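You operate a simulated robot arm through the tools that you are given. There is no shell and no other tool. Be economical: measure what you need, move in short steps, check, and stop when the job is done.

The job below is to be done with a simulated robot arm. You get a single attempt, and the scene is never put back.

JOB
Shut the dripping side tap, wipe up the puddle and set the drip tray under the tap.
Fine: use the blue rag and put it back. What is to be rubbed or washed off counts as gone when no trace of it is left.

The check looks at the end state, three seconds after you hand in, the way a careful person would. Anything else that was tipped, shoved, dropped, spilled or broken makes it a failure.

ROBOT AND FRAMES
A 7-joint arm with a two-finger parallel gripper on a trunk, on a base that drives. Base frame: it is fixed to the floor where the robot stands at the start and does not move with it; the origin is under the middle of the robot, x ahead of it, y to its left, z up; the surface under the hand at the start is at about z = 860. Units: mm, degrees, N and s.
With the tool pointing down near the work surface it reaches from about 100 to 600 mm from the robot's upright axis, wherever it stands. Its first joint turns from -166.0 to 166.0 degrees. Places, roughly: puddle [500, -100, 900]; side tap [500, 0, 1200]. Payload 1.57 kg.
The TCP is the grasp point between the finger pads, 30 mm short of the fingertips. In the tool frame z runs along the fingers and y along their closing line. Largest opening 80 mm; finger width 17, thickness 12; the body of the gripper, 40 by 82 mm, starts 80 mm behind the TCP.
Orientation is that of the tool frame in the base frame, as a unit quaternion [w, x, y, z]. With the fingers straight down and closing along the base's y, the tool's x points along the base's -x, its y along +y and its z along -z.

CONTROLS
- The arm moves only by the tool apply_moves. Its argument "motion" is a list of rows, each an object of numbers (a shift or turn left out is 0, a gripper value left out holds the last): "rx", "ry", "rz": the turn, a rotation vector about the tool's x, y, z in units of 90 degrees (1.0 is 90 degrees); "x", "y", "z": the shift along the tool's x, y, z in units of 300 mm (1.0 is 300 mm); "gripper": the gripper command, from -1 (fully open) to 1 (shut), values between in proportion. In form: [{"rx": .., "ry": .., "rz": .., "x": .., "y": .., "z": .., "gripper": ..}, ...]. A call has 1 to 10 rows; each row is the pose to reach, as a shift and turn from the pose commanded when the call began, along the tool's axes at that moment. A call with a number of a shift or a turn outside -1 to 1 is refused whole. Each row takes 0.2 s and may step no farther than 50 mm and 8.6 degrees from the row before; otherwise, or with a gripper value out of range, the whole call is refused. Where a pose cannot be reached the arm comes as near as it can. A force on the tool above 40 N (or 10 N above the force at the start of the call, whichever is more), or a blocked arm, ends the call early, and 0.2 s more pass. The fingers move at their own pace (about 72 mm/s each) and stop on an object; they squeeze with about 35 N. The grip force told is the motor's: it shows also when the fingers shut on nothing. Time passes only in rows, and 0.2 s behind the last, so rows that repeat a pose let the fingers close. It gives the time, the measured TCP pose, the force on the tool (base axes), the opening and the grip force at its end, in the units of the frame above (readings bear some noise), with the torque about the TCP (base axes, N m) and any sound that the robot's microphone picked up.
- Cameras (640 x 400 px; columns grow to the right, rows downward): "scene" is now at [247.4, -28.8, 1541.4]; the picture's right is [-0.40, -0.92, 0.00], its down [-0.70, 0.31, -0.64] and it looks along [0.59, -0.26, -0.77] (base axes); focal length 224 px, centre (320, 200). "wrist" rides on the gripper at [72, -6, -122] in the tool frame; the picture's right is [0.09, 1.00, 0.00], its down [-0.84, 0.08, -0.54] and it looks along [-0.54, 0.05, 0.84] (tool axes); focal length 238 px, centre (320, 200). There is no depth. A picture from a camera that has moved, and an enlarged one, comes with that camera's place and axes in the base frame and with its lens. The place of the scene camera against the robot may be out by one fixed shift of up to 12 mm in any direction.
- snapshot(camera): a new picture of that camera. No time passes.
- lift_body(by): slides the trunk up (or, below 0, down) by that many mm; the arm and the scene camera ride with it, the base frame stays. It gives what a move gives, with no picture.
- roll_base(legs): drives the robot by 1 to 6 legs, each [ahead, left, turn to the left] in mm, mm and degrees, along the robot's own axes; the way and the turn of a leg run together, so that a leg with both is an arc; at most 1500 mm and 180 degrees a leg. The arm and the cameras ride along, it lands a little off, and it stops where it bumps. It gives what a move gives.
- pan_tilt(pan, tilt): turns the head with the scene camera to pan (to the left, within 86 degrees either way) and tilt (down, from -29 to 69), counted from straight ahead of the robot. It gives what a move gives.
- close_up(camera, box): a new picture of the part [left, top, right, bottom] of that camera's present view, enlarged. No time passes.
- sign_off(): hands the job in; it is judged then, once.

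Work in short steps. Places have to be worked out from the pictures, the camera data and where the tool is seen: move nearer, look again, correct. Check each grasp and each placing, and mend what went wrong. You have 120 turns and 90 pictures in all, those below and enlarged ones among them. Open the gripper and draw the arm clear of the work before you hand the job in, unless the task says otherwise; then end with one line.

The tools are called after "Request:" as a command line: name --argument value ..., lists and objects as JSON in quotes. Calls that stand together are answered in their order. apply_moves: Moves the arm, as the interface text tells. Its arguments: {"type":"object","properties":{"motion":{"type":"array"}},"required":["motion"]} The other tools are called the same way: lift_body (by) slides the trunk up or down; roll_base (legs) drives the base; pan_tilt (pan, tilt) turns the head that bears the scene camera; snapshot (camera) takes a picture; close_up (camera, box) takes an enlarged picture of a part of a camera's view; sign_off () hands the job in.

At the start:

```text
time_s: 0.0
position: [333.1, -142.9, 1375.3]
tcp_rot: [-0.003, 0.0, 1.0, 0.0]
contact_force: [-0.7, 0.6, 0.2]
wrist_torque: [0.02, 0.01, 0.01]
grip_width: 80.0
gripper_force: 0.0
trunk travel left (down, up): [-775.0, 215.0]
robot x, y, heading: [-2.1, 0.0, 0.1]
head pan, tilt: [-23.8, 50.1]
```

scene: 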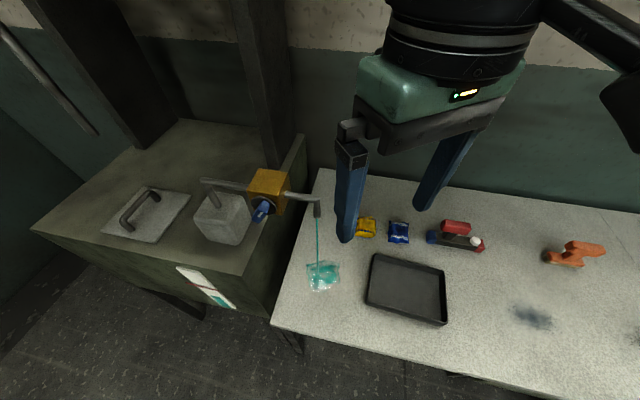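
wrist: 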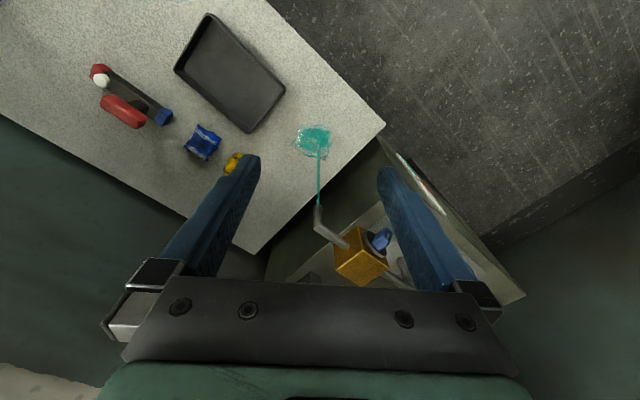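

The pictures show a tap with a blue lever on the left, a puddle below it, a tray, and yellow and blue rags. I'll look closer at the tap and the labels.

Request:
close_up --camera "scene" --box '[170, 150, 350, 310]'

Request:
close_up --camera "wrist" --box '[280, 110, 460, 300]'

Request:
close_up --camera "scene" --box '[290, 190, 500, 340]'

```text
2.50 times, centred on (260, 230) of scene
camera zoom: at [247.4, -28.8, 1541.4], right [-0.4, -0.92, 0.0], down [-0.7, 0.31, -0.64], along [0.59, -0.26, -0.77], focal length 560 px, centre (470, 125)
```

zoom: 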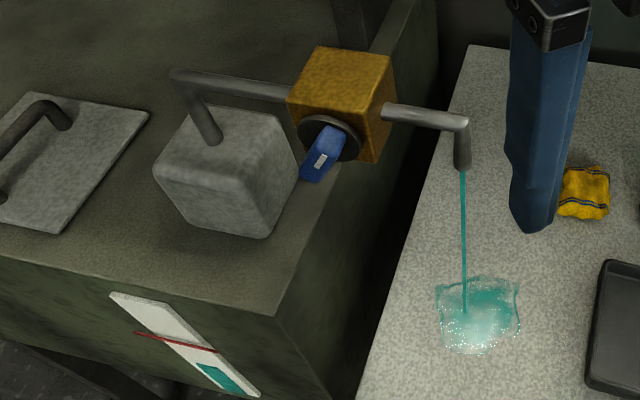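

```text
2.11 times, centred on (370, 205) of wrist
camera zoom: at [262.3, -149.0, 1499.1], right [-0.09, 1.0, 0.0], down [0.84, 0.08, 0.54], along [0.53, 0.05, -0.84], focal length 502 px, centre (215, 190)
```

zoom: 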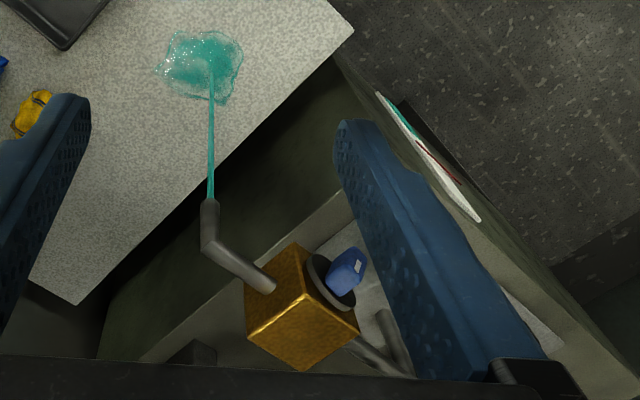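

```text
2.67 times, centred on (395, 265) of scene
camera zoom: at [247.4, -28.8, 1541.4], right [-0.4, -0.92, 0.0], down [-0.7, 0.31, -0.64], along [0.59, -0.26, -0.77], focal length 598 px, centre (120, 27)
```

zoom: 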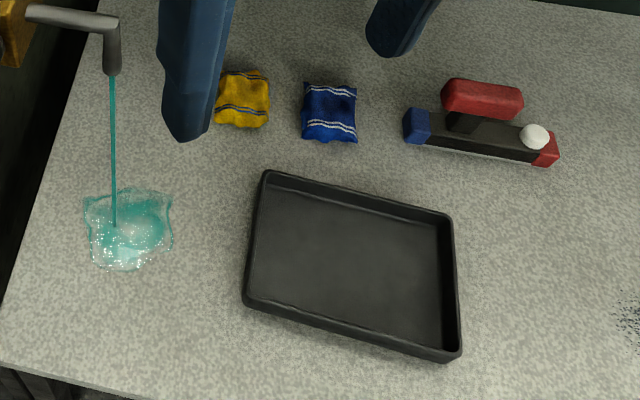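

The tap body is near [553, -49, 1215]. Its pipe axis runs horizontally along (0.6, 0.8), and the lever face looks back along (-0.8, 0.6). I'll yaw the hand about 37° right and shift left to view the lever face on.

Request:
apply_moves --motion '[{"rz": 0.082, "x": -0.045, "y": 0.135, "z": 0.017}, {"rz": 0.164, "x": -0.089, "y": 0.271, "z": 0.033}, {"rz": 0.247, "x": -0.134, "y": 0.406, "z": 0.05}, {"rz": 0.329, "x": -0.178, "y": 0.542, "z": 0.066}, {"rz": 0.411, "x": -0.223, "y": 0.677, "z": 0.083}]'

Request:
snapshot --camera "wrist"

Request:
snapshot --camera "scene"

```text
time_s: 1.2
position: [403.5, 60.9, 1353.2]
tcp_rot: [-0.003, 0.319, 0.948, -0.002]
contact_force: [1.0, 0.3, -0.3]
wrist_torque: [0.0, 0.03, 0.02]
grip_width: 79.9
gripper_force: 0.2
trunk travel left (down, up): [-775.0, 215.0]
robot x, y, heading: [-1.7, 2.9, 0.3]
head pan, tilt: [-23.8, 50.1]
```

```text
84 pictures are left
camera wrist: at [342.8, 99.7, 1476.4], right [0.53, 0.85, -0.01], down [0.72, -0.44, 0.54], along [0.45, -0.29, -0.84], focal length 238 px, centre (320, 200)
```

wrist: 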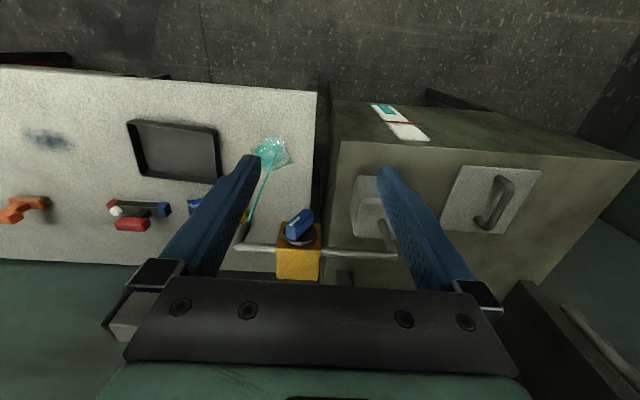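

```text
83 pictures are left
camera scene: at [248.0, -27.6, 1541.3], right [-0.4, -0.92, 0.0], down [-0.7, 0.31, -0.64], along [0.59, -0.26, -0.77], focal length 224 px, centre (320, 200)
```

scene: 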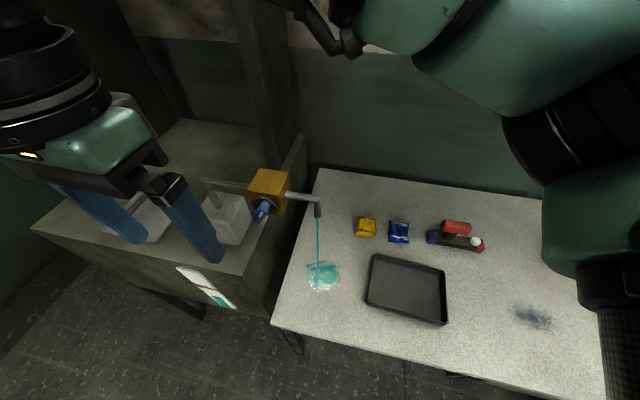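

The view is now square to the tap, so I'll enlarge the lever.

Request:
close_up --camera "wrist" --box '[220, 190, 420, 300]'

Request:
close_up --camera "scene" --box '[220, 155, 330, 225]'

```text
3.20 times, centred on (320, 245) of wrist
camera zoom: at [342.8, 99.7, 1476.4], right [0.53, 0.85, -0.01], down [0.72, -0.44, 0.54], along [0.45, -0.29, -0.84], focal length 763 px, centre (320, 56)
```

zoom: 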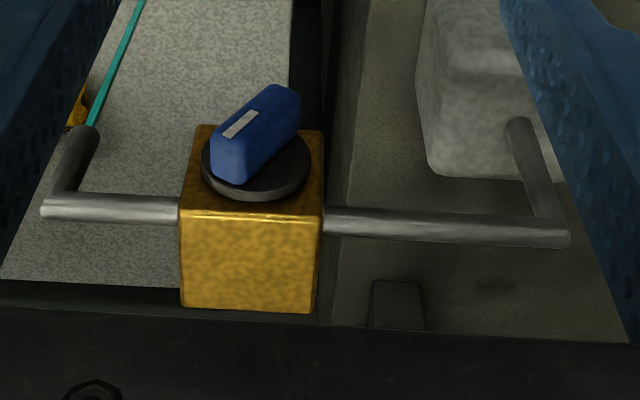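

```text
5.71 times, centred on (275, 190) of scene
camera zoom: at [248.0, -27.6, 1541.3], right [-0.4, -0.92, 0.0], down [-0.7, 0.31, -0.64], along [0.59, -0.26, -0.77], focal length 1281 px, centre (577, 257)
```

zoom: 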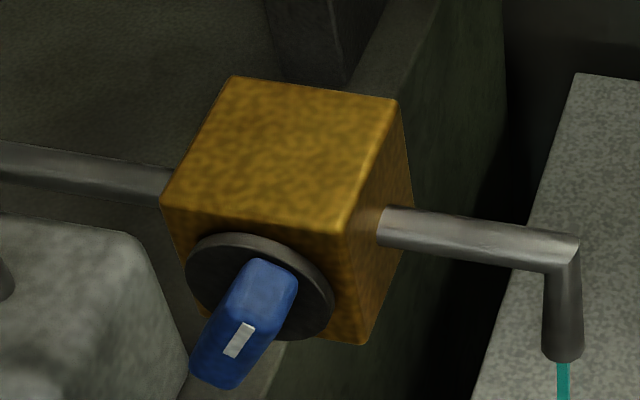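

The bar handle sits at a slant to the pipe. I'll tilt the hand up 45° and lower it for a head-on view of the disc and bar.

Request:
apply_moves --motion '[{"ry": -0.084, "x": -0.01, "y": -0.008, "z": 0.065}, {"ry": -0.167, "x": -0.02, "y": -0.016, "z": 0.131}, {"ry": -0.25, "x": -0.03, "y": -0.025, "z": 0.196}, {"ry": -0.333, "x": -0.04, "y": -0.033, "z": 0.262}, {"ry": -0.417, "x": -0.05, "y": -0.042, "z": 0.327}, {"ry": -0.5, "x": -0.06, "y": -0.05, "z": 0.393}]'

Request:
snapshot --camera "wrist"

```text
time_s: 2.6
position: [406.5, 38.9, 1233.4]
tcp_rot: [0.361, 0.293, 0.877, -0.123]
contact_force: [0.4, 0.2, -0.3]
wrist_torque: [-0.01, 0.05, -0.05]
grip_width: 79.9
gripper_force: 0.1
trunk travel left (down, up): [-775.0, 215.0]
robot x, y, heading: [1.2, 0.9, 0.2]
head pan, tilt: [-23.8, 50.1]
```

```text
80 pictures are left
camera wrist: at [291.8, 117.2, 1269.6], right [0.55, 0.83, -0.07], down [0.22, -0.06, 0.97], along [0.81, -0.55, -0.22], focal length 238 px, centre (320, 200)
```

wrist: 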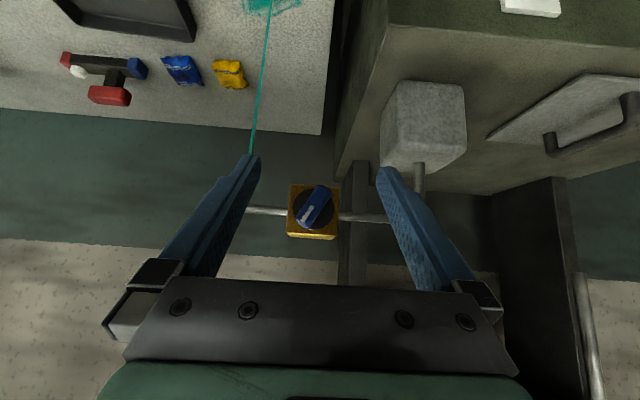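

Request:
close_up --camera "wrist" --box '[260, 165, 370, 255]'

```text
4.44 times, centred on (315, 210) of wrist
camera zoom: at [291.8, 117.2, 1269.6], right [0.55, 0.83, -0.07], down [0.22, -0.06, 0.97], along [0.81, -0.55, -0.22], focal length 1059 px, centre (342, 156)
```

zoom: 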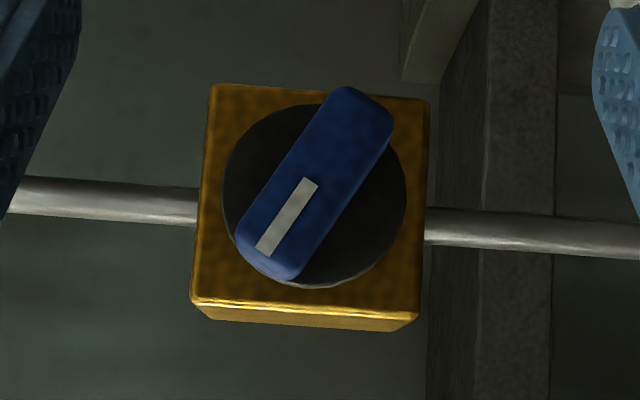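

The pointer bar sits about 30° off crosswise and is tilted toward the spout. Its outer face is at about [500, -33, 1219]. I'll bring the tool level, rolled 30° so the fingers straddle the bar, and stop 100 mm short.

Request:
apply_moves --motion '[{"rx": -0.0187, "ry": -0.0698, "rz": 0.0451, "x": -0.001, "y": -0.001, "z": 0.011}, {"rx": -0.0374, "ry": -0.1395, "rz": 0.0903, "x": -0.003, "y": -0.001, "z": 0.022}, {"rx": -0.0561, "ry": -0.2093, "rz": 0.1354, "x": -0.004, "y": -0.002, "z": 0.032}, {"rx": -0.0747, "ry": -0.279, "rz": 0.1805, "x": -0.006, "y": -0.003, "z": 0.043}, {"rx": -0.0934, "ry": -0.3488, "rz": 0.2256, "x": -0.007, "y": -0.003, "z": 0.054}, {"rx": -0.1121, "ry": -0.4185, "rz": 0.2708, "x": -0.009, "y": -0.004, "z": 0.065}, {"rx": -0.1308, "ry": -0.4883, "rz": 0.3159, "x": -0.01, "y": -0.005, "z": 0.075}]'

Request:
snapshot --camera "wrist"

Request:
snapshot --camera "scene"

```text
time_s: 4.2
position: [436.6, 37.1, 1237.4]
tcp_rot: [0.677, 0.394, 0.619, -0.059]
contact_force: [-0.3, 0.0, 0.8]
wrist_torque: [-0.02, 0.0, 0.0]
grip_width: 80.0
gripper_force: 0.1
out of reach, approached as far as the arm can: row 6, 7
trunk travel left (down, up): [-775.0, 215.0]
robot x, y, heading: [0.7, 0.3, 0.3]
head pan, tilt: [-23.8, 50.1]
```

```text
78 pictures are left
camera wrist: at [351.8, 136.8, 1181.8], right [0.59, 0.72, 0.38], down [-0.57, 0.04, 0.82], along [0.57, -0.7, 0.44], focal length 238 px, centre (320, 200)
```

wrist: 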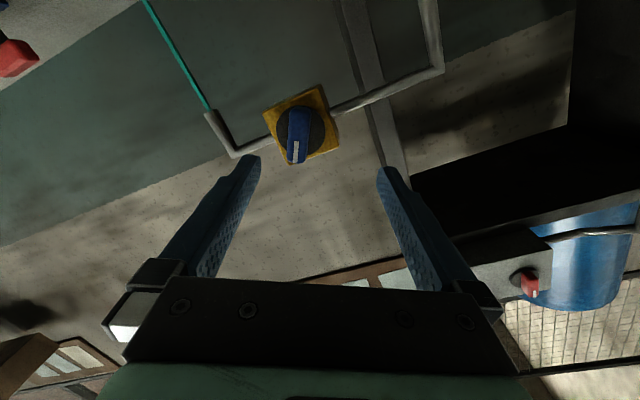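

```text
77 pictures are left
camera scene: at [249.8, -25.4, 1542.2], right [-0.35, -0.94, 0.0], down [-0.71, 0.27, -0.65], along [0.61, -0.23, -0.76], focal length 224 px, centre (320, 200)
```

scene: 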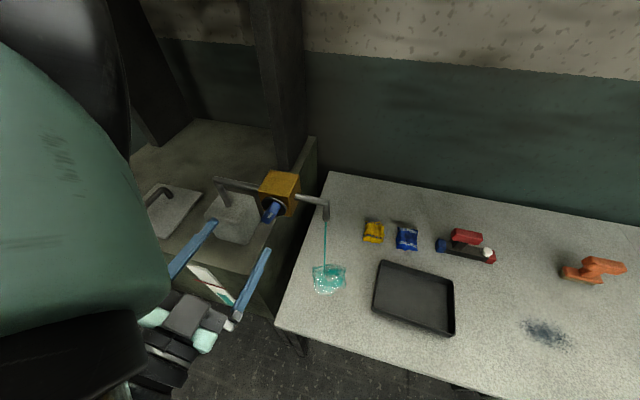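

The arm is too close to reach a level pose here, so the base should stand behind the tap, facing it, around [87, 277] with heading -37°. I'll check the floor to the left before driving.

Request:
pan_tilt --pan 60 --tilt 45

Request:
snapshot --camera "scene"

```text
time_s: 5.8
position: [443.1, 41.6, 1254.4]
tcp_rot: [0.688, 0.394, 0.608, -0.045]
contact_force: [-0.4, -0.4, -0.5]
wrist_torque: [0.0, 0.01, 0.04]
grip_width: 79.9
gripper_force: 0.1
trunk travel left (down, up): [-775.0, 215.0]
robot x, y, heading: [-0.6, -2.4, 0.2]
head pan, tilt: [60.0, 45.0]
```

```text
76 pictures are left
camera scene: at [239.0, 56.7, 1550.7], right [0.66, -0.75, 0.0], down [-0.52, -0.45, -0.73], along [0.54, 0.48, -0.69], focal length 224 px, centre (320, 200)
```

scene: 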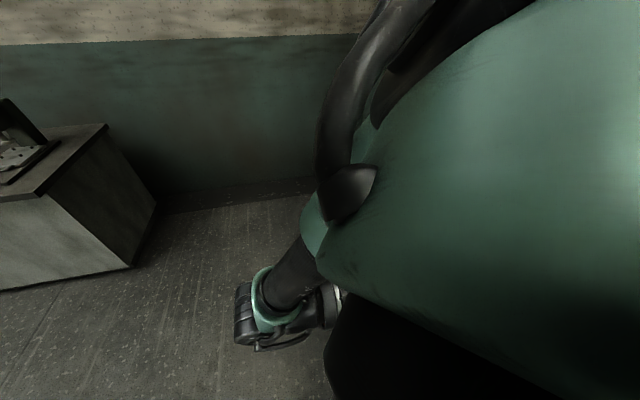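

The left is clear, with the nearest bench over a metre away. I'll back off, slide left, turn to face the tap and look ahead again.

Request:
roll_base --legs '[[-150, 0, 0], [0, 280, 0], [0, 0, -37]]'

Request:
pan_tilt --pan 0 --tilt 45

Request:
snapshot --camera "scene"

```text
time_s: 10.4
position: [230.4, 55.2, 1253.5]
tcp_rot: [0.639, 0.564, 0.456, -0.258]
contact_force: [0.2, -0.4, 0.3]
wrist_torque: [0.01, 0.02, -0.02]
grip_width: 80.1
gripper_force: 0.1
trunk travel left (down, up): [-775.0, 215.0]
robot x, y, heading: [-150.4, 284.1, -36.3]
head pan, tilt: [60.0, 45.0]
```

```text
time_s: 11.8
position: [229.4, 56.3, 1251.2]
tcp_rot: [0.637, 0.565, 0.456, -0.259]
contact_force: [0.1, 0.4, -0.8]
wrist_torque: [-0.01, 0.0, 0.01]
grip_width: 80.0
gripper_force: 0.1
trunk travel left (down, up): [-775.0, 215.0]
robot x, y, heading: [-147.8, 284.3, -36.4]
head pan, tilt: [0.0, 45.0]
```

```text
75 pictures are left
camera scene: at [62.0, 140.4, 1548.9], right [-0.55, -0.84, 0.0], down [-0.59, 0.38, -0.71], along [0.6, -0.39, -0.7], focal length 224 px, centre (320, 200)
```

scene: 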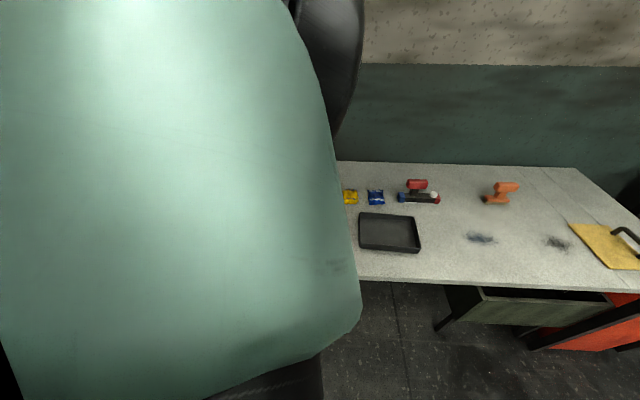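

I'll square the hand up level, facing along the heading and rolled 30°, before driving toward the tap.

Request:
apply_moves --motion '[{"rx": -0.0734, "ry": 0.0338, "x": 0.004, "y": -0.035, "z": 0.014}, {"rx": -0.1468, "ry": 0.0676, "x": 0.009, "y": -0.069, "z": 0.027}, {"rx": -0.2202, "ry": 0.1014, "x": 0.013, "y": -0.104, "z": 0.041}, {"rx": -0.2936, "ry": 0.1352, "x": 0.018, "y": -0.138, "z": 0.054}, {"rx": -0.367, "ry": 0.169, "x": 0.022, "y": -0.173, "z": 0.068}]'

Request:
snapshot --camera "scene"

```text
time_s: 12.9
position: [266.8, 94.6, 1265.5]
tcp_rot: [0.689, 0.409, 0.596, -0.053]
contact_force: [-0.1, -1.1, 0.8]
wrist_torque: [0.0, -0.01, 0.03]
grip_width: 79.9
gripper_force: 0.2
out of reach, approached as far as the arm can: row 1, 2, 3, 4, 5
trunk travel left (down, up): [-775.0, 215.0]
robot x, y, heading: [-148.7, 283.0, -36.5]
head pan, tilt: [0.0, 45.0]
```

```text
74 pictures are left
camera scene: at [67.8, 142.7, 1556.1], right [-0.5, -0.87, 0.0], down [-0.56, 0.32, -0.77], along [0.67, -0.38, -0.64], focal length 224 px, centre (320, 200)
```

scene: 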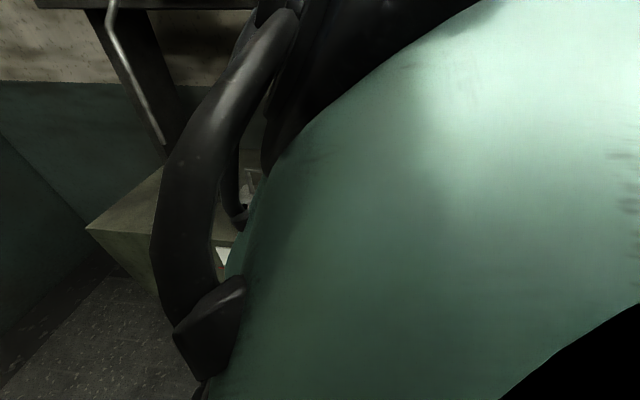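

The orientation is now about right but the arm sits near a limit, so I'll try moving it outward along its fingers.

Request:
apply_moves --motion '[{"z": 0.1}, {"z": 0.2}, {"z": 0.3}, {"z": 0.4}]'

```text
time_s: 13.9
position: [376.6, 59.0, 1257.1]
tcp_rot: [0.686, 0.409, 0.599, -0.052]
contact_force: [-0.1, -0.4, -1.0]
wrist_torque: [0.02, -0.01, -0.01]
grip_width: 80.2
gripper_force: 0.0
out of reach, approached as far as the arm can: row 1, 2, 3, 4
trunk travel left (down, up): [-775.0, 215.0]
robot x, y, heading: [-147.9, 287.8, -36.4]
head pan, tilt: [0.0, 45.0]
```

The arm still isn't reaching its targets, probably because of a wrist roll limit. I'll roll back 30° in place and see whether the limit clears.

Request:
apply_moves --motion '[{"rz": -0.085}, {"rz": -0.17}, {"rz": -0.255}, {"rz": -0.333}]'

Request:
snapshot --camera "wrist"

```text
time_s: 14.9
position: [378.6, 66.9, 1259.0]
tcp_rot: [0.652, 0.235, 0.685, -0.225]
contact_force: [0.5, -0.5, 0.4]
wrist_torque: [-0.02, -0.02, -0.02]
grip_width: 79.9
gripper_force: 0.1
out of reach, approached as far as the arm can: row 1, 2, 3, 4
trunk travel left (down, up): [-775.0, 215.0]
robot x, y, heading: [-152.7, 283.6, -36.4]
head pan, tilt: [0.0, 45.0]
```

```text
73 pictures are left
camera wrist: at [275.7, 140.2, 1194.0], right [0.61, 0.79, -0.09], down [-0.35, 0.37, 0.86], along [0.71, -0.49, 0.5], focal length 238 px, centre (320, 200)
```

wrist: 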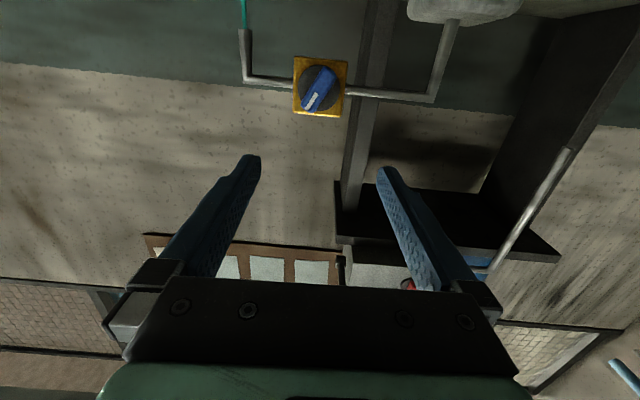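

It's a lateral limit: the hand stays about 140 mm left of its target. I'll put the command where the arm is and check that it is reachable.

Request:
apply_moves --motion '[{"y": 0.12, "x": -0.03}, {"y": 0.24, "x": -0.06}, {"y": 0.36, "x": -0.1}, {"y": 0.48, "x": -0.13}]'

```text
time_s: 15.9
position: [472.8, 187.5, 1323.9]
tcp_rot: [0.673, 0.221, 0.669, -0.224]
contact_force: [0.3, 0.1, 0.0]
wrist_torque: [-0.02, -0.01, -0.05]
grip_width: 80.0
gripper_force: 0.1
trunk travel left (down, up): [-775.0, 215.0]
robot x, y, heading: [-151.7, 282.5, -36.1]
head pan, tilt: [0.0, 45.0]
```

Now it reaches, so each call starts from the actual pose. I'll move back right at this height and see where the limit lies.

Request:
apply_moves --motion '[{"y": -0.13}, {"y": -0.26}, {"y": -0.39}, {"y": -0.52}, {"y": -0.65}, {"y": -0.78}, {"y": -0.91}]'

```text
time_s: 17.8
position: [368.7, 71.1, 1253.5]
tcp_rot: [0.65, 0.237, 0.687, -0.221]
contact_force: [0.1, -0.5, 0.3]
wrist_torque: [0.02, -0.02, 0.0]
grip_width: 79.9
gripper_force: 0.1
out of reach, approached as far as the arm can: row 4, 5, 6, 7
trunk travel left (down, up): [-775.0, 215.0]
robot x, y, heading: [-152.7, 284.8, -36.3]
head pan, tilt: [0.0, 45.0]
stopped in row 7: the arm was blocked; the commanded pose is now the measured one
```

The arm gets blocked here, probably because it is folded with the shoulder too high. I'll back off, lower the trunk 250 mm and raise the hand again so the arm can open up.

Request:
roll_base --legs '[[-150, 0, 0]]'

Request:
lift_body --by -250

Request:
apply_moves --motion '[{"x": -0.15}, {"x": -0.3}, {"x": -0.45}, {"x": -0.6}, {"x": -0.75}]'

Request:
snapshot --camera "scene"

```text
time_s: 19.1
position: [247.7, 164.8, 1253.1]
tcp_rot: [0.651, 0.235, 0.687, -0.22]
contact_force: [-0.7, -0.4, -0.1]
wrist_torque: [0.01, -0.02, 0.01]
grip_width: 80.0
gripper_force: 0.1
trunk travel left (down, up): [-775.0, 215.0]
robot x, y, heading: [-272.5, 371.7, -36.2]
head pan, tilt: [0.0, 45.0]
```

```text
time_s: 21.7
position: [246.5, 165.9, 1002.1]
tcp_rot: [0.65, 0.236, 0.688, -0.22]
contact_force: [-0.3, 1.2, -0.5]
wrist_torque: [0.03, 0.01, 0.03]
grip_width: 80.0
gripper_force: 0.0
trunk travel left (down, up): [-525.0, 465.0]
robot x, y, heading: [-272.9, 376.5, -36.4]
head pan, tilt: [0.0, 45.0]
```

```text
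time_s: 23.1
position: [276.9, 211.1, 1192.8]
tcp_rot: [0.637, 0.217, 0.723, -0.153]
contact_force: [-0.3, -0.8, 0.1]
wrist_torque: [-0.02, 0.01, -0.02]
grip_width: 80.4
gripper_force: 0.2
trunk travel left (down, up): [-525.0, 465.0]
robot x, y, heading: [-274.1, 375.6, -36.3]
head pan, tilt: [0.0, 45.0]
stopped in row 5: the arm was blocked; the commanded pose is now the measured one
```

```text
72 pictures are left
camera scene: at [-63.3, 226.9, 1298.5], right [-0.59, -0.81, 0.0], down [-0.57, 0.42, -0.71], along [0.57, -0.42, -0.71], focal length 224 px, centre (320, 200)
```

scene: 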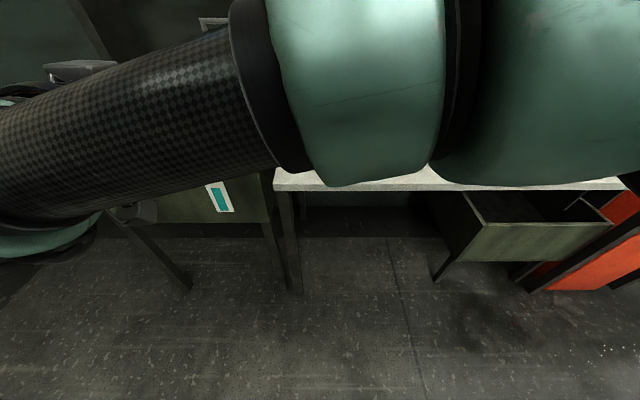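

The forearm is jamming under the head, so I'll give up the level approach. With the tool straight down, open fingers can straddle the bar from above, and closing along the pipe line will square it crosswise. I'll undo the trunk move and turn the tool down.

Request:
apply_moves --motion '[{"x": 0.13}, {"x": 0.26}, {"x": 0.39}, {"x": 0.52}]'

Request:
lift_body --by 250

Request:
apply_moves --motion '[{"ry": 0.09}, {"ry": 0.18}, {"ry": 0.27}, {"ry": 0.36}, {"ry": 0.45}, {"ry": 0.54}, {"ry": 0.63}, {"ry": 0.72}, {"ry": 0.81}, {"ry": 0.9}]'

```text
time_s: 24.1
position: [262.3, 229.2, 1041.6]
tcp_rot: [0.639, 0.215, 0.722, -0.156]
contact_force: [0.1, 0.2, -0.2]
wrist_torque: [0.03, 0.01, 0.0]
grip_width: 80.1
gripper_force: 0.0
trunk travel left (down, up): [-525.0, 465.0]
robot x, y, heading: [-273.4, 371.5, -36.3]
head pan, tilt: [0.0, 45.0]
```

```text
time_s: 26.7
position: [263.7, 228.3, 1292.0]
tcp_rot: [0.639, 0.215, 0.722, -0.156]
contact_force: [-0.6, 0.2, -0.4]
wrist_torque: [-0.02, 0.03, -0.03]
grip_width: 80.0
gripper_force: 0.0
trunk travel left (down, up): [-775.0, 215.0]
robot x, y, heading: [-276.2, 375.1, -36.2]
head pan, tilt: [0.0, 45.0]
```

```text
time_s: 28.9
position: [264.4, 228.1, 1293.6]
tcp_rot: [0.017, 0.264, 0.964, 0.021]
contact_force: [0.2, 0.1, -0.2]
wrist_torque: [-0.01, 0.02, 0.0]
grip_width: 80.2
gripper_force: 0.1
trunk travel left (down, up): [-775.0, 215.0]
robot x, y, heading: [-276.0, 370.5, -36.0]
head pan, tilt: [0.0, 45.0]
```

The tool points down again. I'll draw the arm back and up a bit, then drive up to the tap.

Request:
apply_moves --motion '[{"x": 0.14, "y": -0.05, "z": -0.03}, {"x": 0.28, "y": -0.1, "z": -0.06}, {"x": 0.42, "y": -0.2, "z": -0.09}, {"x": 0.5, "y": -0.3, "z": -0.12}, {"x": 0.55, "y": -0.4, "z": -0.15}]'

Request:
roll_base --legs '[[0, 130, 0], [390, 0, -1]]'

Request:
snapshot --camera "wrist"

Request:
snapshot --camera "scene"

```text
refused: row 3 steps farther than a row can; nothing moved
```

```text
time_s: 32.3
position: [654.4, 94.2, 1292.6]
tcp_rot: [0.017, 0.271, 0.962, 0.02]
contact_force: [0.6, 0.5, -0.2]
wrist_torque: [0.01, -0.01, 0.0]
grip_width: 80.2
gripper_force: 0.0
trunk travel left (down, up): [-775.0, 215.0]
robot x, y, heading: [121.8, 247.6, -37.3]
head pan, tilt: [0.0, 45.0]
```

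```text
71 pictures are left
camera wrist: at [583.8, 123.8, 1413.4], right [0.44, 0.9, 0.05], down [0.73, -0.39, 0.56], along [0.52, -0.21, -0.82], focal length 238 px, centre (320, 200)
```

wrist: 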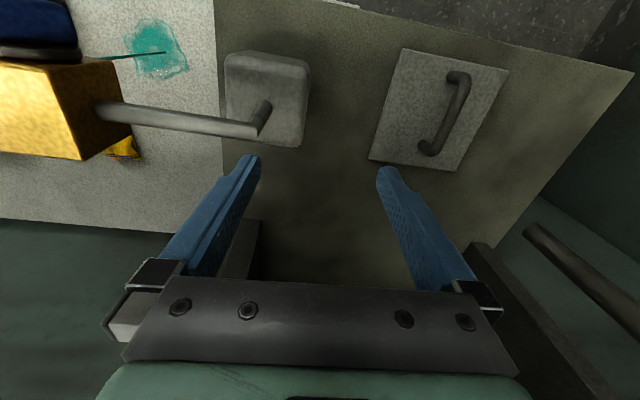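

```text
70 pictures are left
camera scene: at [328.2, 98.3, 1548.5], right [-0.6, -0.8, 0.0], down [-0.56, 0.43, -0.71], along [0.56, -0.43, -0.71], focal length 224 px, centre (320, 200)
```

scene: 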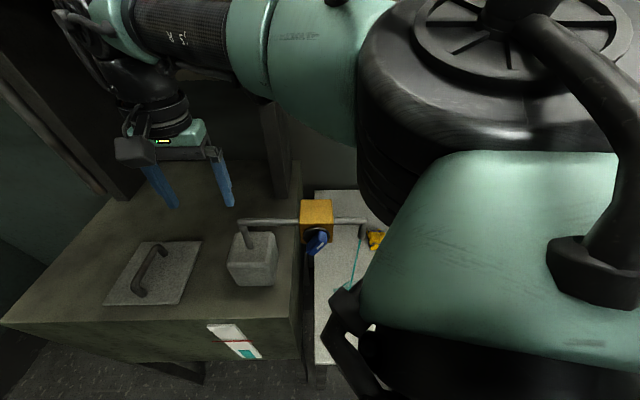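

The retract call was refused, and the drive went ahead with the arm out, though nothing was touched. Now I'll lift and bring the hand back to just in front of the tap, squared to -37°.

Request:
apply_moves --motion '[{"z": -0.14}, {"z": -0.228, "x": 0.05, "y": -0.05}, {"z": -0.228, "x": 0.12, "y": -0.16}, {"z": -0.228, "x": 0.19, "y": -0.27, "rx": 0.015, "ry": 0.006, "rz": 0.03}, {"z": -0.228, "x": 0.26, "y": -0.38, "rx": 0.031, "ry": 0.0125, "rz": 0.061}, {"z": -0.228, "x": 0.33, "y": -0.49, "rx": 0.031, "ry": 0.0125, "rz": 0.061}, {"z": -0.228, "x": 0.397, "y": -0.603, "rx": 0.031, "ry": 0.0125, "rz": 0.061}]'

Request:
snapshot --camera "wrist"

```text
time_s: 33.9
position: [458.3, 2.1, 1349.1]
tcp_rot: [0.0, 0.319, 0.948, -0.001]
contact_force: [1.1, 0.7, 0.0]
wrist_torque: [-0.03, 0.13, 0.01]
grip_width: 79.9
gripper_force: 0.0
trunk travel left (down, up): [-775.0, 215.0]
robot x, y, heading: [126.2, 246.7, -37.3]
head pan, tilt: [0.0, 45.0]
```

```text
69 pictures are left
camera wrist: at [396.6, 42.2, 1471.4], right [0.53, 0.85, 0.0], down [0.71, -0.44, 0.54], along [0.46, -0.29, -0.84], focal length 238 px, centre (320, 200)
```

wrist: 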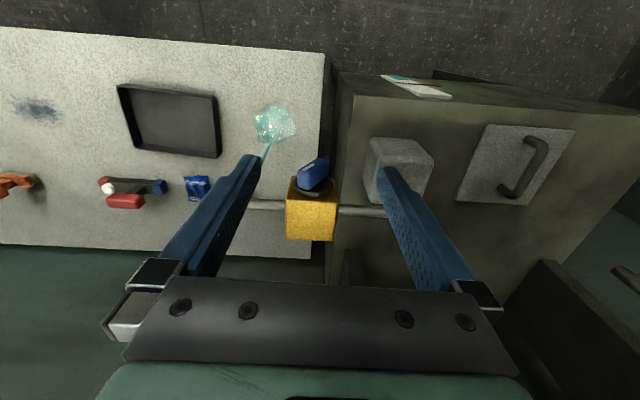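

Request:
close_up --camera "wrist" --box '[260, 140, 360, 250]'

Request:
close_up --camera "scene" --box '[260, 180, 380, 270]'

```text
3.64 times, centred on (310, 195) of wrist
camera zoom: at [396.6, 42.2, 1471.4], right [0.53, 0.85, 0.0], down [0.71, -0.44, 0.54], along [0.46, -0.29, -0.84], focal length 867 px, centre (356, 218)
```

zoom: 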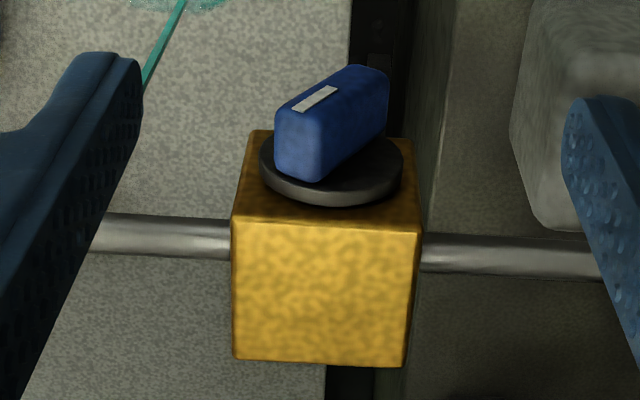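

```text
4.44 times, centred on (320, 225) of scene
camera zoom: at [332.5, 99.6, 1548.9], right [-0.6, -0.8, 0.0], down [-0.57, 0.43, -0.71], along [0.56, -0.43, -0.71], focal length 996 px, centre (320, 89)
```

zoom: 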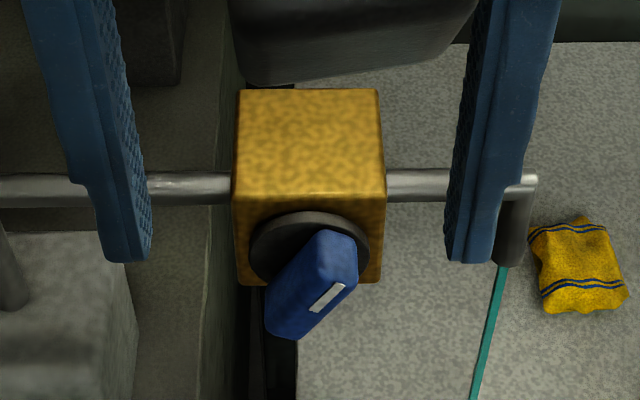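

The bar stands proud by about 26 mm. Its axis is near [499, -33, 1219] at finger depth. I'll move over it and descend partway, then check.

Request:
apply_moves --motion '[{"x": -0.09, "y": -0.005, "gripper": -1}, {"x": -0.179, "y": -0.01}, {"x": -0.179, "y": -0.01, "z": 0.12}, {"x": -0.179, "y": -0.01, "z": 0.22}]'

Request:
close_up --camera "scene" --box '[240, 160, 400, 270]'

Request:
close_up --camera "wrist" --box '[220, 100, 420, 225]'

```text
time_s: 34.9
position: [501.1, -33.6, 1280.8]
tcp_rot: [0.001, 0.318, 0.948, 0.001]
contact_force: [-0.2, 0.2, 0.2]
wrist_torque: [-0.02, 0.04, -0.02]
grip_width: 79.9
gripper_force: 0.1
trunk travel left (down, up): [-775.0, 215.0]
robot x, y, heading: [120.4, 250.3, -37.3]
head pan, tilt: [0.0, 45.0]
```

```text
3.64 times, centred on (320, 215) of scene
camera zoom: at [329.5, 98.4, 1548.4], right [-0.6, -0.8, 0.0], down [-0.56, 0.43, -0.71], along [0.56, -0.43, -0.71], focal length 815 px, centre (320, 146)
```

zoom: 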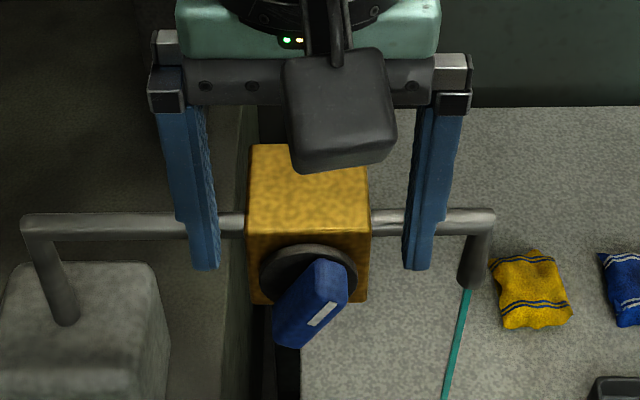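

```text
3.20 times, centred on (320, 162) of wrist
camera zoom: at [438.2, 4.9, 1403.3], right [0.53, 0.85, 0.0], down [0.71, -0.44, 0.54], along [0.46, -0.28, -0.84], focal length 763 px, centre (320, 320)
```

zoom: 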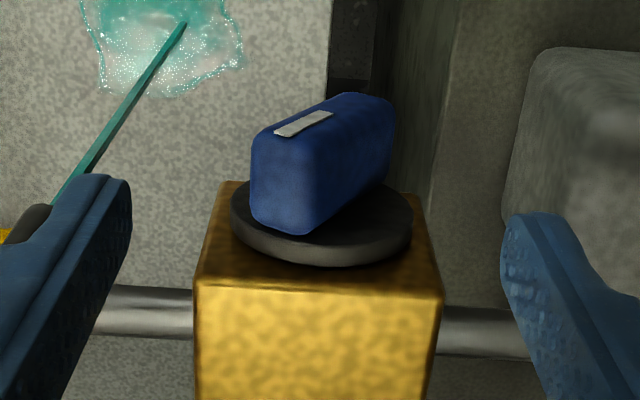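

The bar is centred between the fingers. I'll lower 60 mm and close gently on it.

Request:
apply_moves --motion '[{"z": 0.1}, {"z": 0.2}, {"z": 0.2, "gripper": 0.2}, {"z": 0.2, "gripper": 0.5}, {"z": 0.2, "gripper": 0.8}, {"z": 0.2, "gripper": 0.8}, {"z": 0.2, "gripper": 0.8}]'

Request:
snapshot --camera "wrist"

Request:
snapshot --camera "scene"

```text
time_s: 36.5
position: [501.1, -31.3, 1222.0]
tcp_rot: [0.0, 0.316, 0.949, 0.001]
contact_force: [4.6, 7.9, -10.1]
wrist_torque: [-0.28, -0.45, 0.69]
grip_width: 18.4
gripper_force: 32.2
trunk travel left (down, up): [-775.0, 215.0]
robot x, y, heading: [114.2, 246.8, -37.2]
head pan, tilt: [0.0, 45.0]
```

```text
64 pictures are left
camera wrist: at [438.2, 6.3, 1345.5], right [0.52, 0.85, 0.0], down [0.72, -0.44, 0.54], along [0.46, -0.28, -0.84], focal length 238 px, centre (320, 200)
```

wrist: 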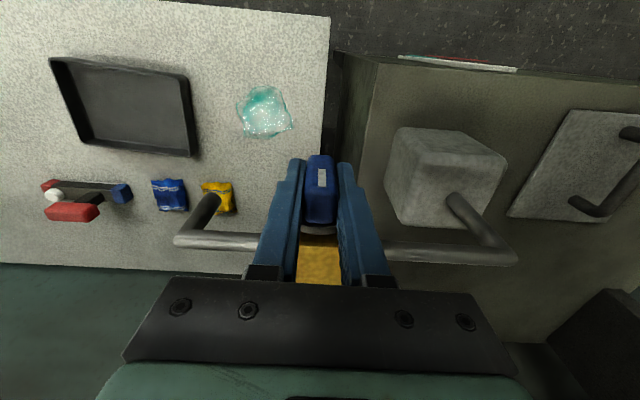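

```text
63 pictures are left
camera scene: at [329.6, 99.4, 1548.3], right [-0.6, -0.8, 0.0], down [-0.56, 0.43, -0.71], along [0.56, -0.43, -0.71], focal length 224 px, centre (320, 200)
```

scene: 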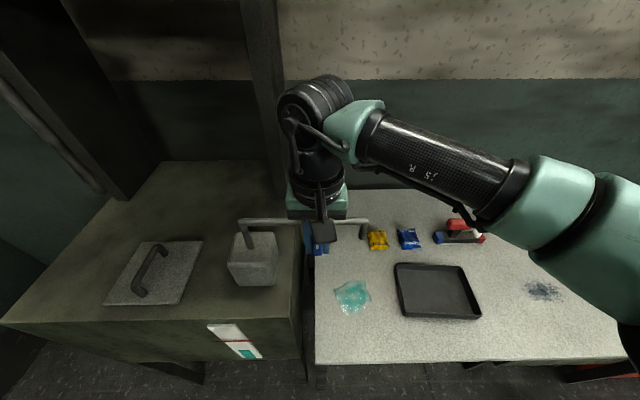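

The stream has stopped and the bar stands crosswise. I'll release, lift away and check that it stays shut.

Request:
apply_moves --motion '[{"gripper": -0.3}, {"gripper": -1}, {"gripper": -1}, {"gripper": -1}, {"z": -0.15}, {"z": -0.3}, {"z": -0.45}]'

Request:
close_up --camera "wrist" --box '[220, 100, 420, 250]'

Request:
snapshot --camera "scene"

```text
time_s: 38.1
position: [497.7, -35.0, 1356.7]
tcp_rot: [0.001, 0.317, 0.949, 0.001]
contact_force: [-0.7, 0.2, 0.0]
wrist_torque: [-0.01, -0.01, 0.01]
grip_width: 80.2
gripper_force: 0.2
trunk travel left (down, up): [-775.0, 215.0]
robot x, y, heading: [125.5, 251.2, -37.1]
head pan, tilt: [0.0, 45.0]
```

```text
2.67 times, centred on (320, 175) of wrist
camera zoom: at [434.3, 4.1, 1479.8], right [0.53, 0.85, 0.0], down [0.71, -0.44, 0.54], along [0.46, -0.28, -0.84], focal length 636 px, centre (320, 267)
```

zoom: 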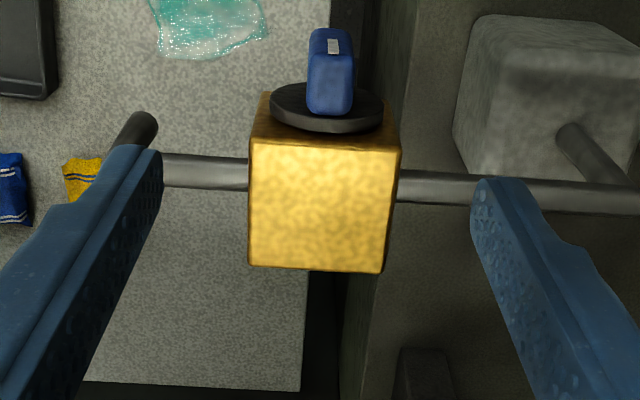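

```text
61 pictures are left
camera scene: at [328.0, 98.6, 1548.6], right [-0.6, -0.8, 0.0], down [-0.56, 0.43, -0.71], along [0.56, -0.43, -0.71], focal length 224 px, centre (320, 200)
```

scene: 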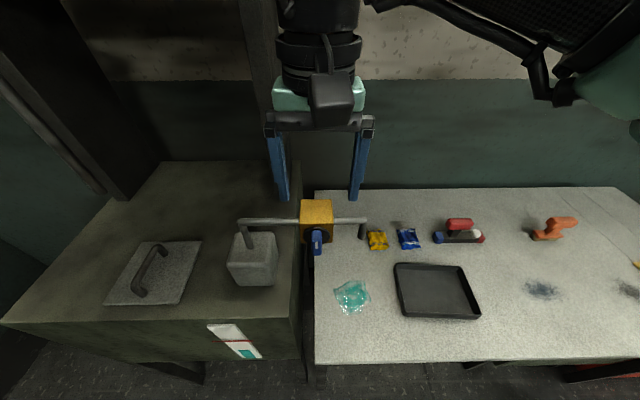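

The tap is shut and no stream remains. The blue rag is near [517, -456], the tray near [345, -357] and the puddle near [485, -143]. I'll slide right along the table and look down to judge clearance to the table edge.

Request:
roll_base --legs '[[0, -320, 0]]'

Request:
pan_tilt --pan 0 --tilt 68

Request:
snapshot --camera "scene"

Request:
snapshot --camera "wrist"

```text
time_s: 40.2
position: [303.2, -290.3, 1356.5]
tcp_rot: [0.0, 0.32, 0.947, 0.0]
contact_force: [0.9, -0.2, 0.6]
wrist_torque: [-0.01, 0.01, -0.02]
grip_width: 79.9
gripper_force: 0.0
trunk travel left (down, up): [-775.0, 215.0]
robot x, y, heading: [-71.8, -5.1, -37.6]
head pan, tilt: [0.0, 45.0]
```

```text
time_s: 41.1
position: [304.4, -290.0, 1356.6]
tcp_rot: [0.001, 0.319, 0.948, 0.0]
contact_force: [-0.6, -0.1, 0.1]
wrist_torque: [-0.01, -0.01, -0.01]
grip_width: 79.8
gripper_force: 0.0
trunk travel left (down, up): [-775.0, 215.0]
robot x, y, heading: [-72.6, -7.9, -37.7]
head pan, tilt: [0.0, 68.0]
```

```text
60 pictures are left
camera scene: at [115.6, -141.0, 1520.5], right [-0.61, -0.79, 0.0], down [-0.74, 0.56, -0.38], along [0.3, -0.23, -0.93], focal length 224 px, centre (320, 200)
```

scene: 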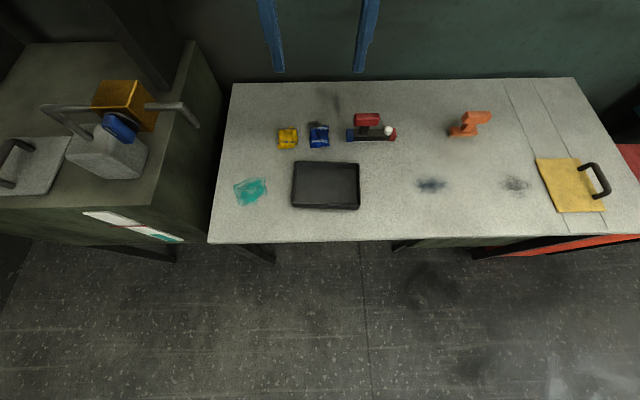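

```text
59 pictures are left
camera wrist: at [240.8, -250.9, 1479.3], right [0.53, 0.85, 0.0], down [0.71, -0.45, 0.54], along [0.46, -0.29, -0.84], focal length 238 px, centre (320, 200)
```

wrist: 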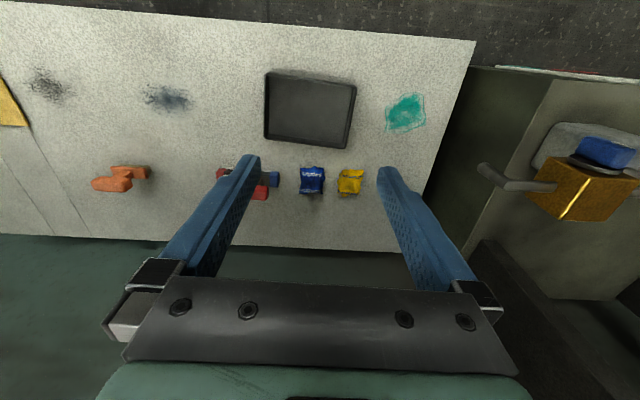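

Everything is in view and the rag is straight ahead at about 725 mm. I'll drive forward about 130 mm, watching for a bump.

Request:
roll_base --legs '[[70, 0, 0], [60, 0, 0]]'

Request:
snapshot --camera "wrist"

```text
time_s: 42.6
position: [404.5, -369.0, 1355.3]
tcp_rot: [0.0, 0.321, 0.947, 0.001]
contact_force: [0.5, -0.3, -0.5]
wrist_torque: [0.04, 0.01, 0.04]
grip_width: 80.0
gripper_force: 0.0
trunk travel left (down, up): [-775.0, 215.0]
robot x, y, heading: [28.7, -81.6, -37.6]
head pan, tilt: [0.0, 68.0]
```

```text
58 pictures are left
camera wrist: at [342.4, -330.5, 1479.0], right [0.53, 0.85, 0.0], down [0.71, -0.45, 0.54], along [0.46, -0.29, -0.84], focal length 238 px, centre (320, 200)
```

wrist: 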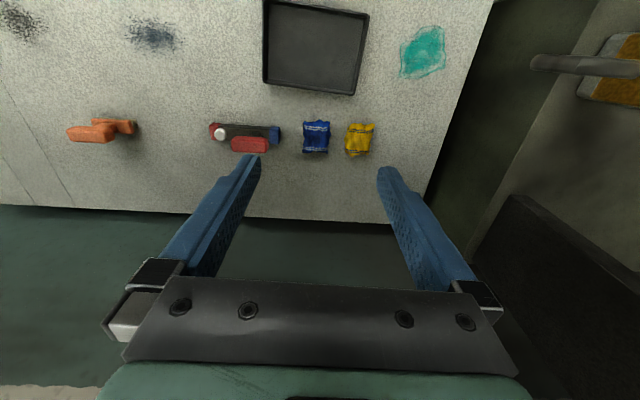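

No bump occurred, and both views put the blue rag at [506, -446]. I'll lower the trunk 330 mm and move over the rag.

Request:
lift_body --by -330

Request:
apply_moves --motion '[{"x": -0.1}, {"x": -0.2}, {"x": -0.3}]'

Request:
snapshot --camera "wrist"

```text
time_s: 45.9
position: [404.2, -370.3, 1026.6]
tcp_rot: [0.001, 0.322, 0.947, 0.0]
contact_force: [-1.3, 0.8, -0.8]
wrist_torque: [0.01, 0.01, 0.0]
grip_width: 80.6
gripper_force: 0.2
trunk travel left (down, up): [-445.0, 545.0]
robot x, y, heading: [30.9, -83.0, -37.7]
head pan, tilt: [0.0, 68.0]
```

```text
time_s: 46.7
position: [474.3, -423.0, 1027.1]
tcp_rot: [0.002, 0.321, 0.947, 0.0]
contact_force: [0.4, 0.0, 0.1]
wrist_torque: [0.02, 0.0, -0.01]
grip_width: 79.9
gripper_force: 0.1
trunk travel left (down, up): [-445.0, 545.0]
robot x, y, heading: [27.6, -81.1, -37.4]
head pan, tilt: [0.0, 68.0]
```

```text
57 pictures are left
camera wrist: at [412.3, -383.3, 1150.4], right [0.53, 0.85, 0.0], down [0.71, -0.45, 0.54], along [0.46, -0.29, -0.84], focal length 238 px, centre (320, 200)
```

wrist: 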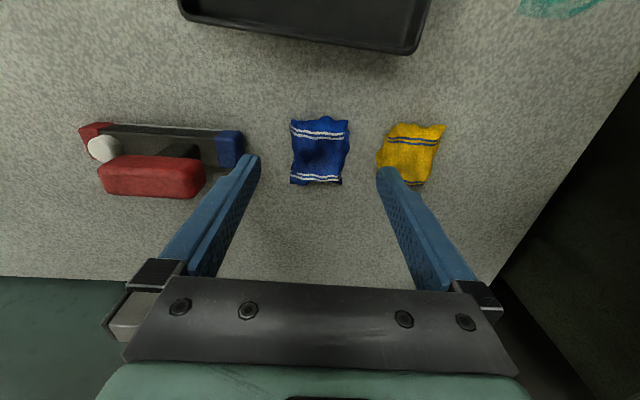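

The rag is about 73 mm wide, centred near [507, -443] and turned about 5°. I'll line up, turn to match and descend most of the way.

Request:
apply_moves --motion '[{"x": -0.126, "y": 0.013, "rz": -0.059}, {"x": -0.13, "y": 0.013, "z": 0.15, "rz": -0.059}, {"x": -0.13, "y": 0.013, "z": 0.29, "rz": -0.059}]'

Request:
snapshot --camera "wrist"

```text
time_s: 47.5
position: [506.8, -443.1, 939.6]
tcp_rot: [0.0, 0.276, 0.961, 0.001]
contact_force: [0.2, 0.0, 0.6]
wrist_torque: [0.0, -0.02, 0.03]
grip_width: 79.9
gripper_force: 0.2
trunk travel left (down, up): [-445.0, 545.0]
robot x, y, heading: [30.6, -83.2, -37.5]
head pan, tilt: [0.0, 68.0]
```

```text
56 pictures are left
camera wrist: at [441.6, -410.4, 1061.9], right [0.45, 0.89, 0.0], down [0.75, -0.38, 0.54], along [0.49, -0.24, -0.84], focal length 238 px, centre (320, 200)
```

wrist: 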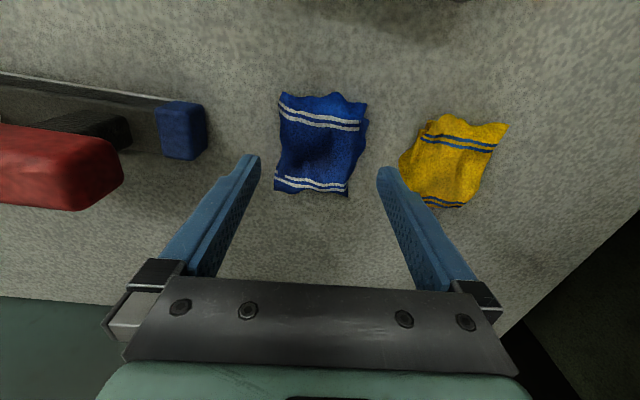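

The alignment is within 2 mm. I'll descend to the table level with the fingers open and then check.

Request:
apply_moves --motion '[{"z": 0.08, "x": 0.003}, {"z": 0.12, "x": 0.003}, {"z": 0.14, "x": 0.003}]'

Request:
snapshot --camera "wrist"

```text
time_s: 48.3
position: [508.3, -444.4, 897.9]
tcp_rot: [0.001, 0.278, 0.961, 0.0]
contact_force: [0.3, -0.1, 0.0]
wrist_torque: [0.02, 0.0, -0.01]
grip_width: 79.9
gripper_force: 0.1
trunk travel left (down, up): [-445.0, 545.0]
robot x, y, heading: [29.5, -84.2, -37.4]
head pan, tilt: [0.0, 68.0]
```

```text
55 pictures are left
camera wrist: at [441.0, -410.3, 1019.9], right [0.45, 0.89, 0.0], down [0.75, -0.38, 0.54], along [0.49, -0.24, -0.84], focal length 238 px, centre (320, 200)
```

wrist: 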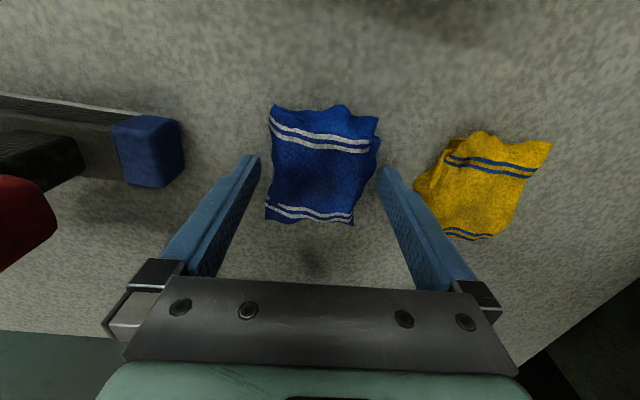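

The fingers straddle the rag cleanly. I'll go 5 mm lower and close.

Request:
apply_moves --motion '[{"z": 0.01}, {"z": 0.018}, {"z": 0.018, "gripper": 0}, {"z": 0.018, "gripper": 0.5}, {"z": 0.018, "gripper": 1}, {"z": 0.018, "gripper": 1}, {"z": 0.018, "gripper": 1}]'

Request:
snapshot --camera "wrist"

```text
time_s: 49.9
position: [507.9, -444.5, 893.5]
tcp_rot: [0.001, 0.277, 0.961, 0.001]
contact_force: [-0.8, -0.3, -0.7]
wrist_torque: [0.01, 0.01, 0.03]
grip_width: 54.5
gripper_force: 35.1
trunk travel left (down, up): [-445.0, 545.0]
robot x, y, heading: [31.3, -83.4, -37.8]
head pan, tilt: [0.0, 68.0]
```

```text
54 pictures are left
camera wrist: at [441.8, -410.2, 1015.5], right [0.45, 0.89, 0.0], down [0.75, -0.38, 0.54], along [0.49, -0.24, -0.84], focal length 238 px, centre (320, 200)
```

wrist: 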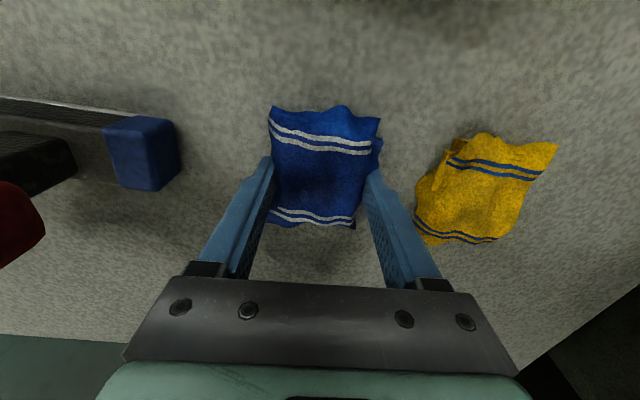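

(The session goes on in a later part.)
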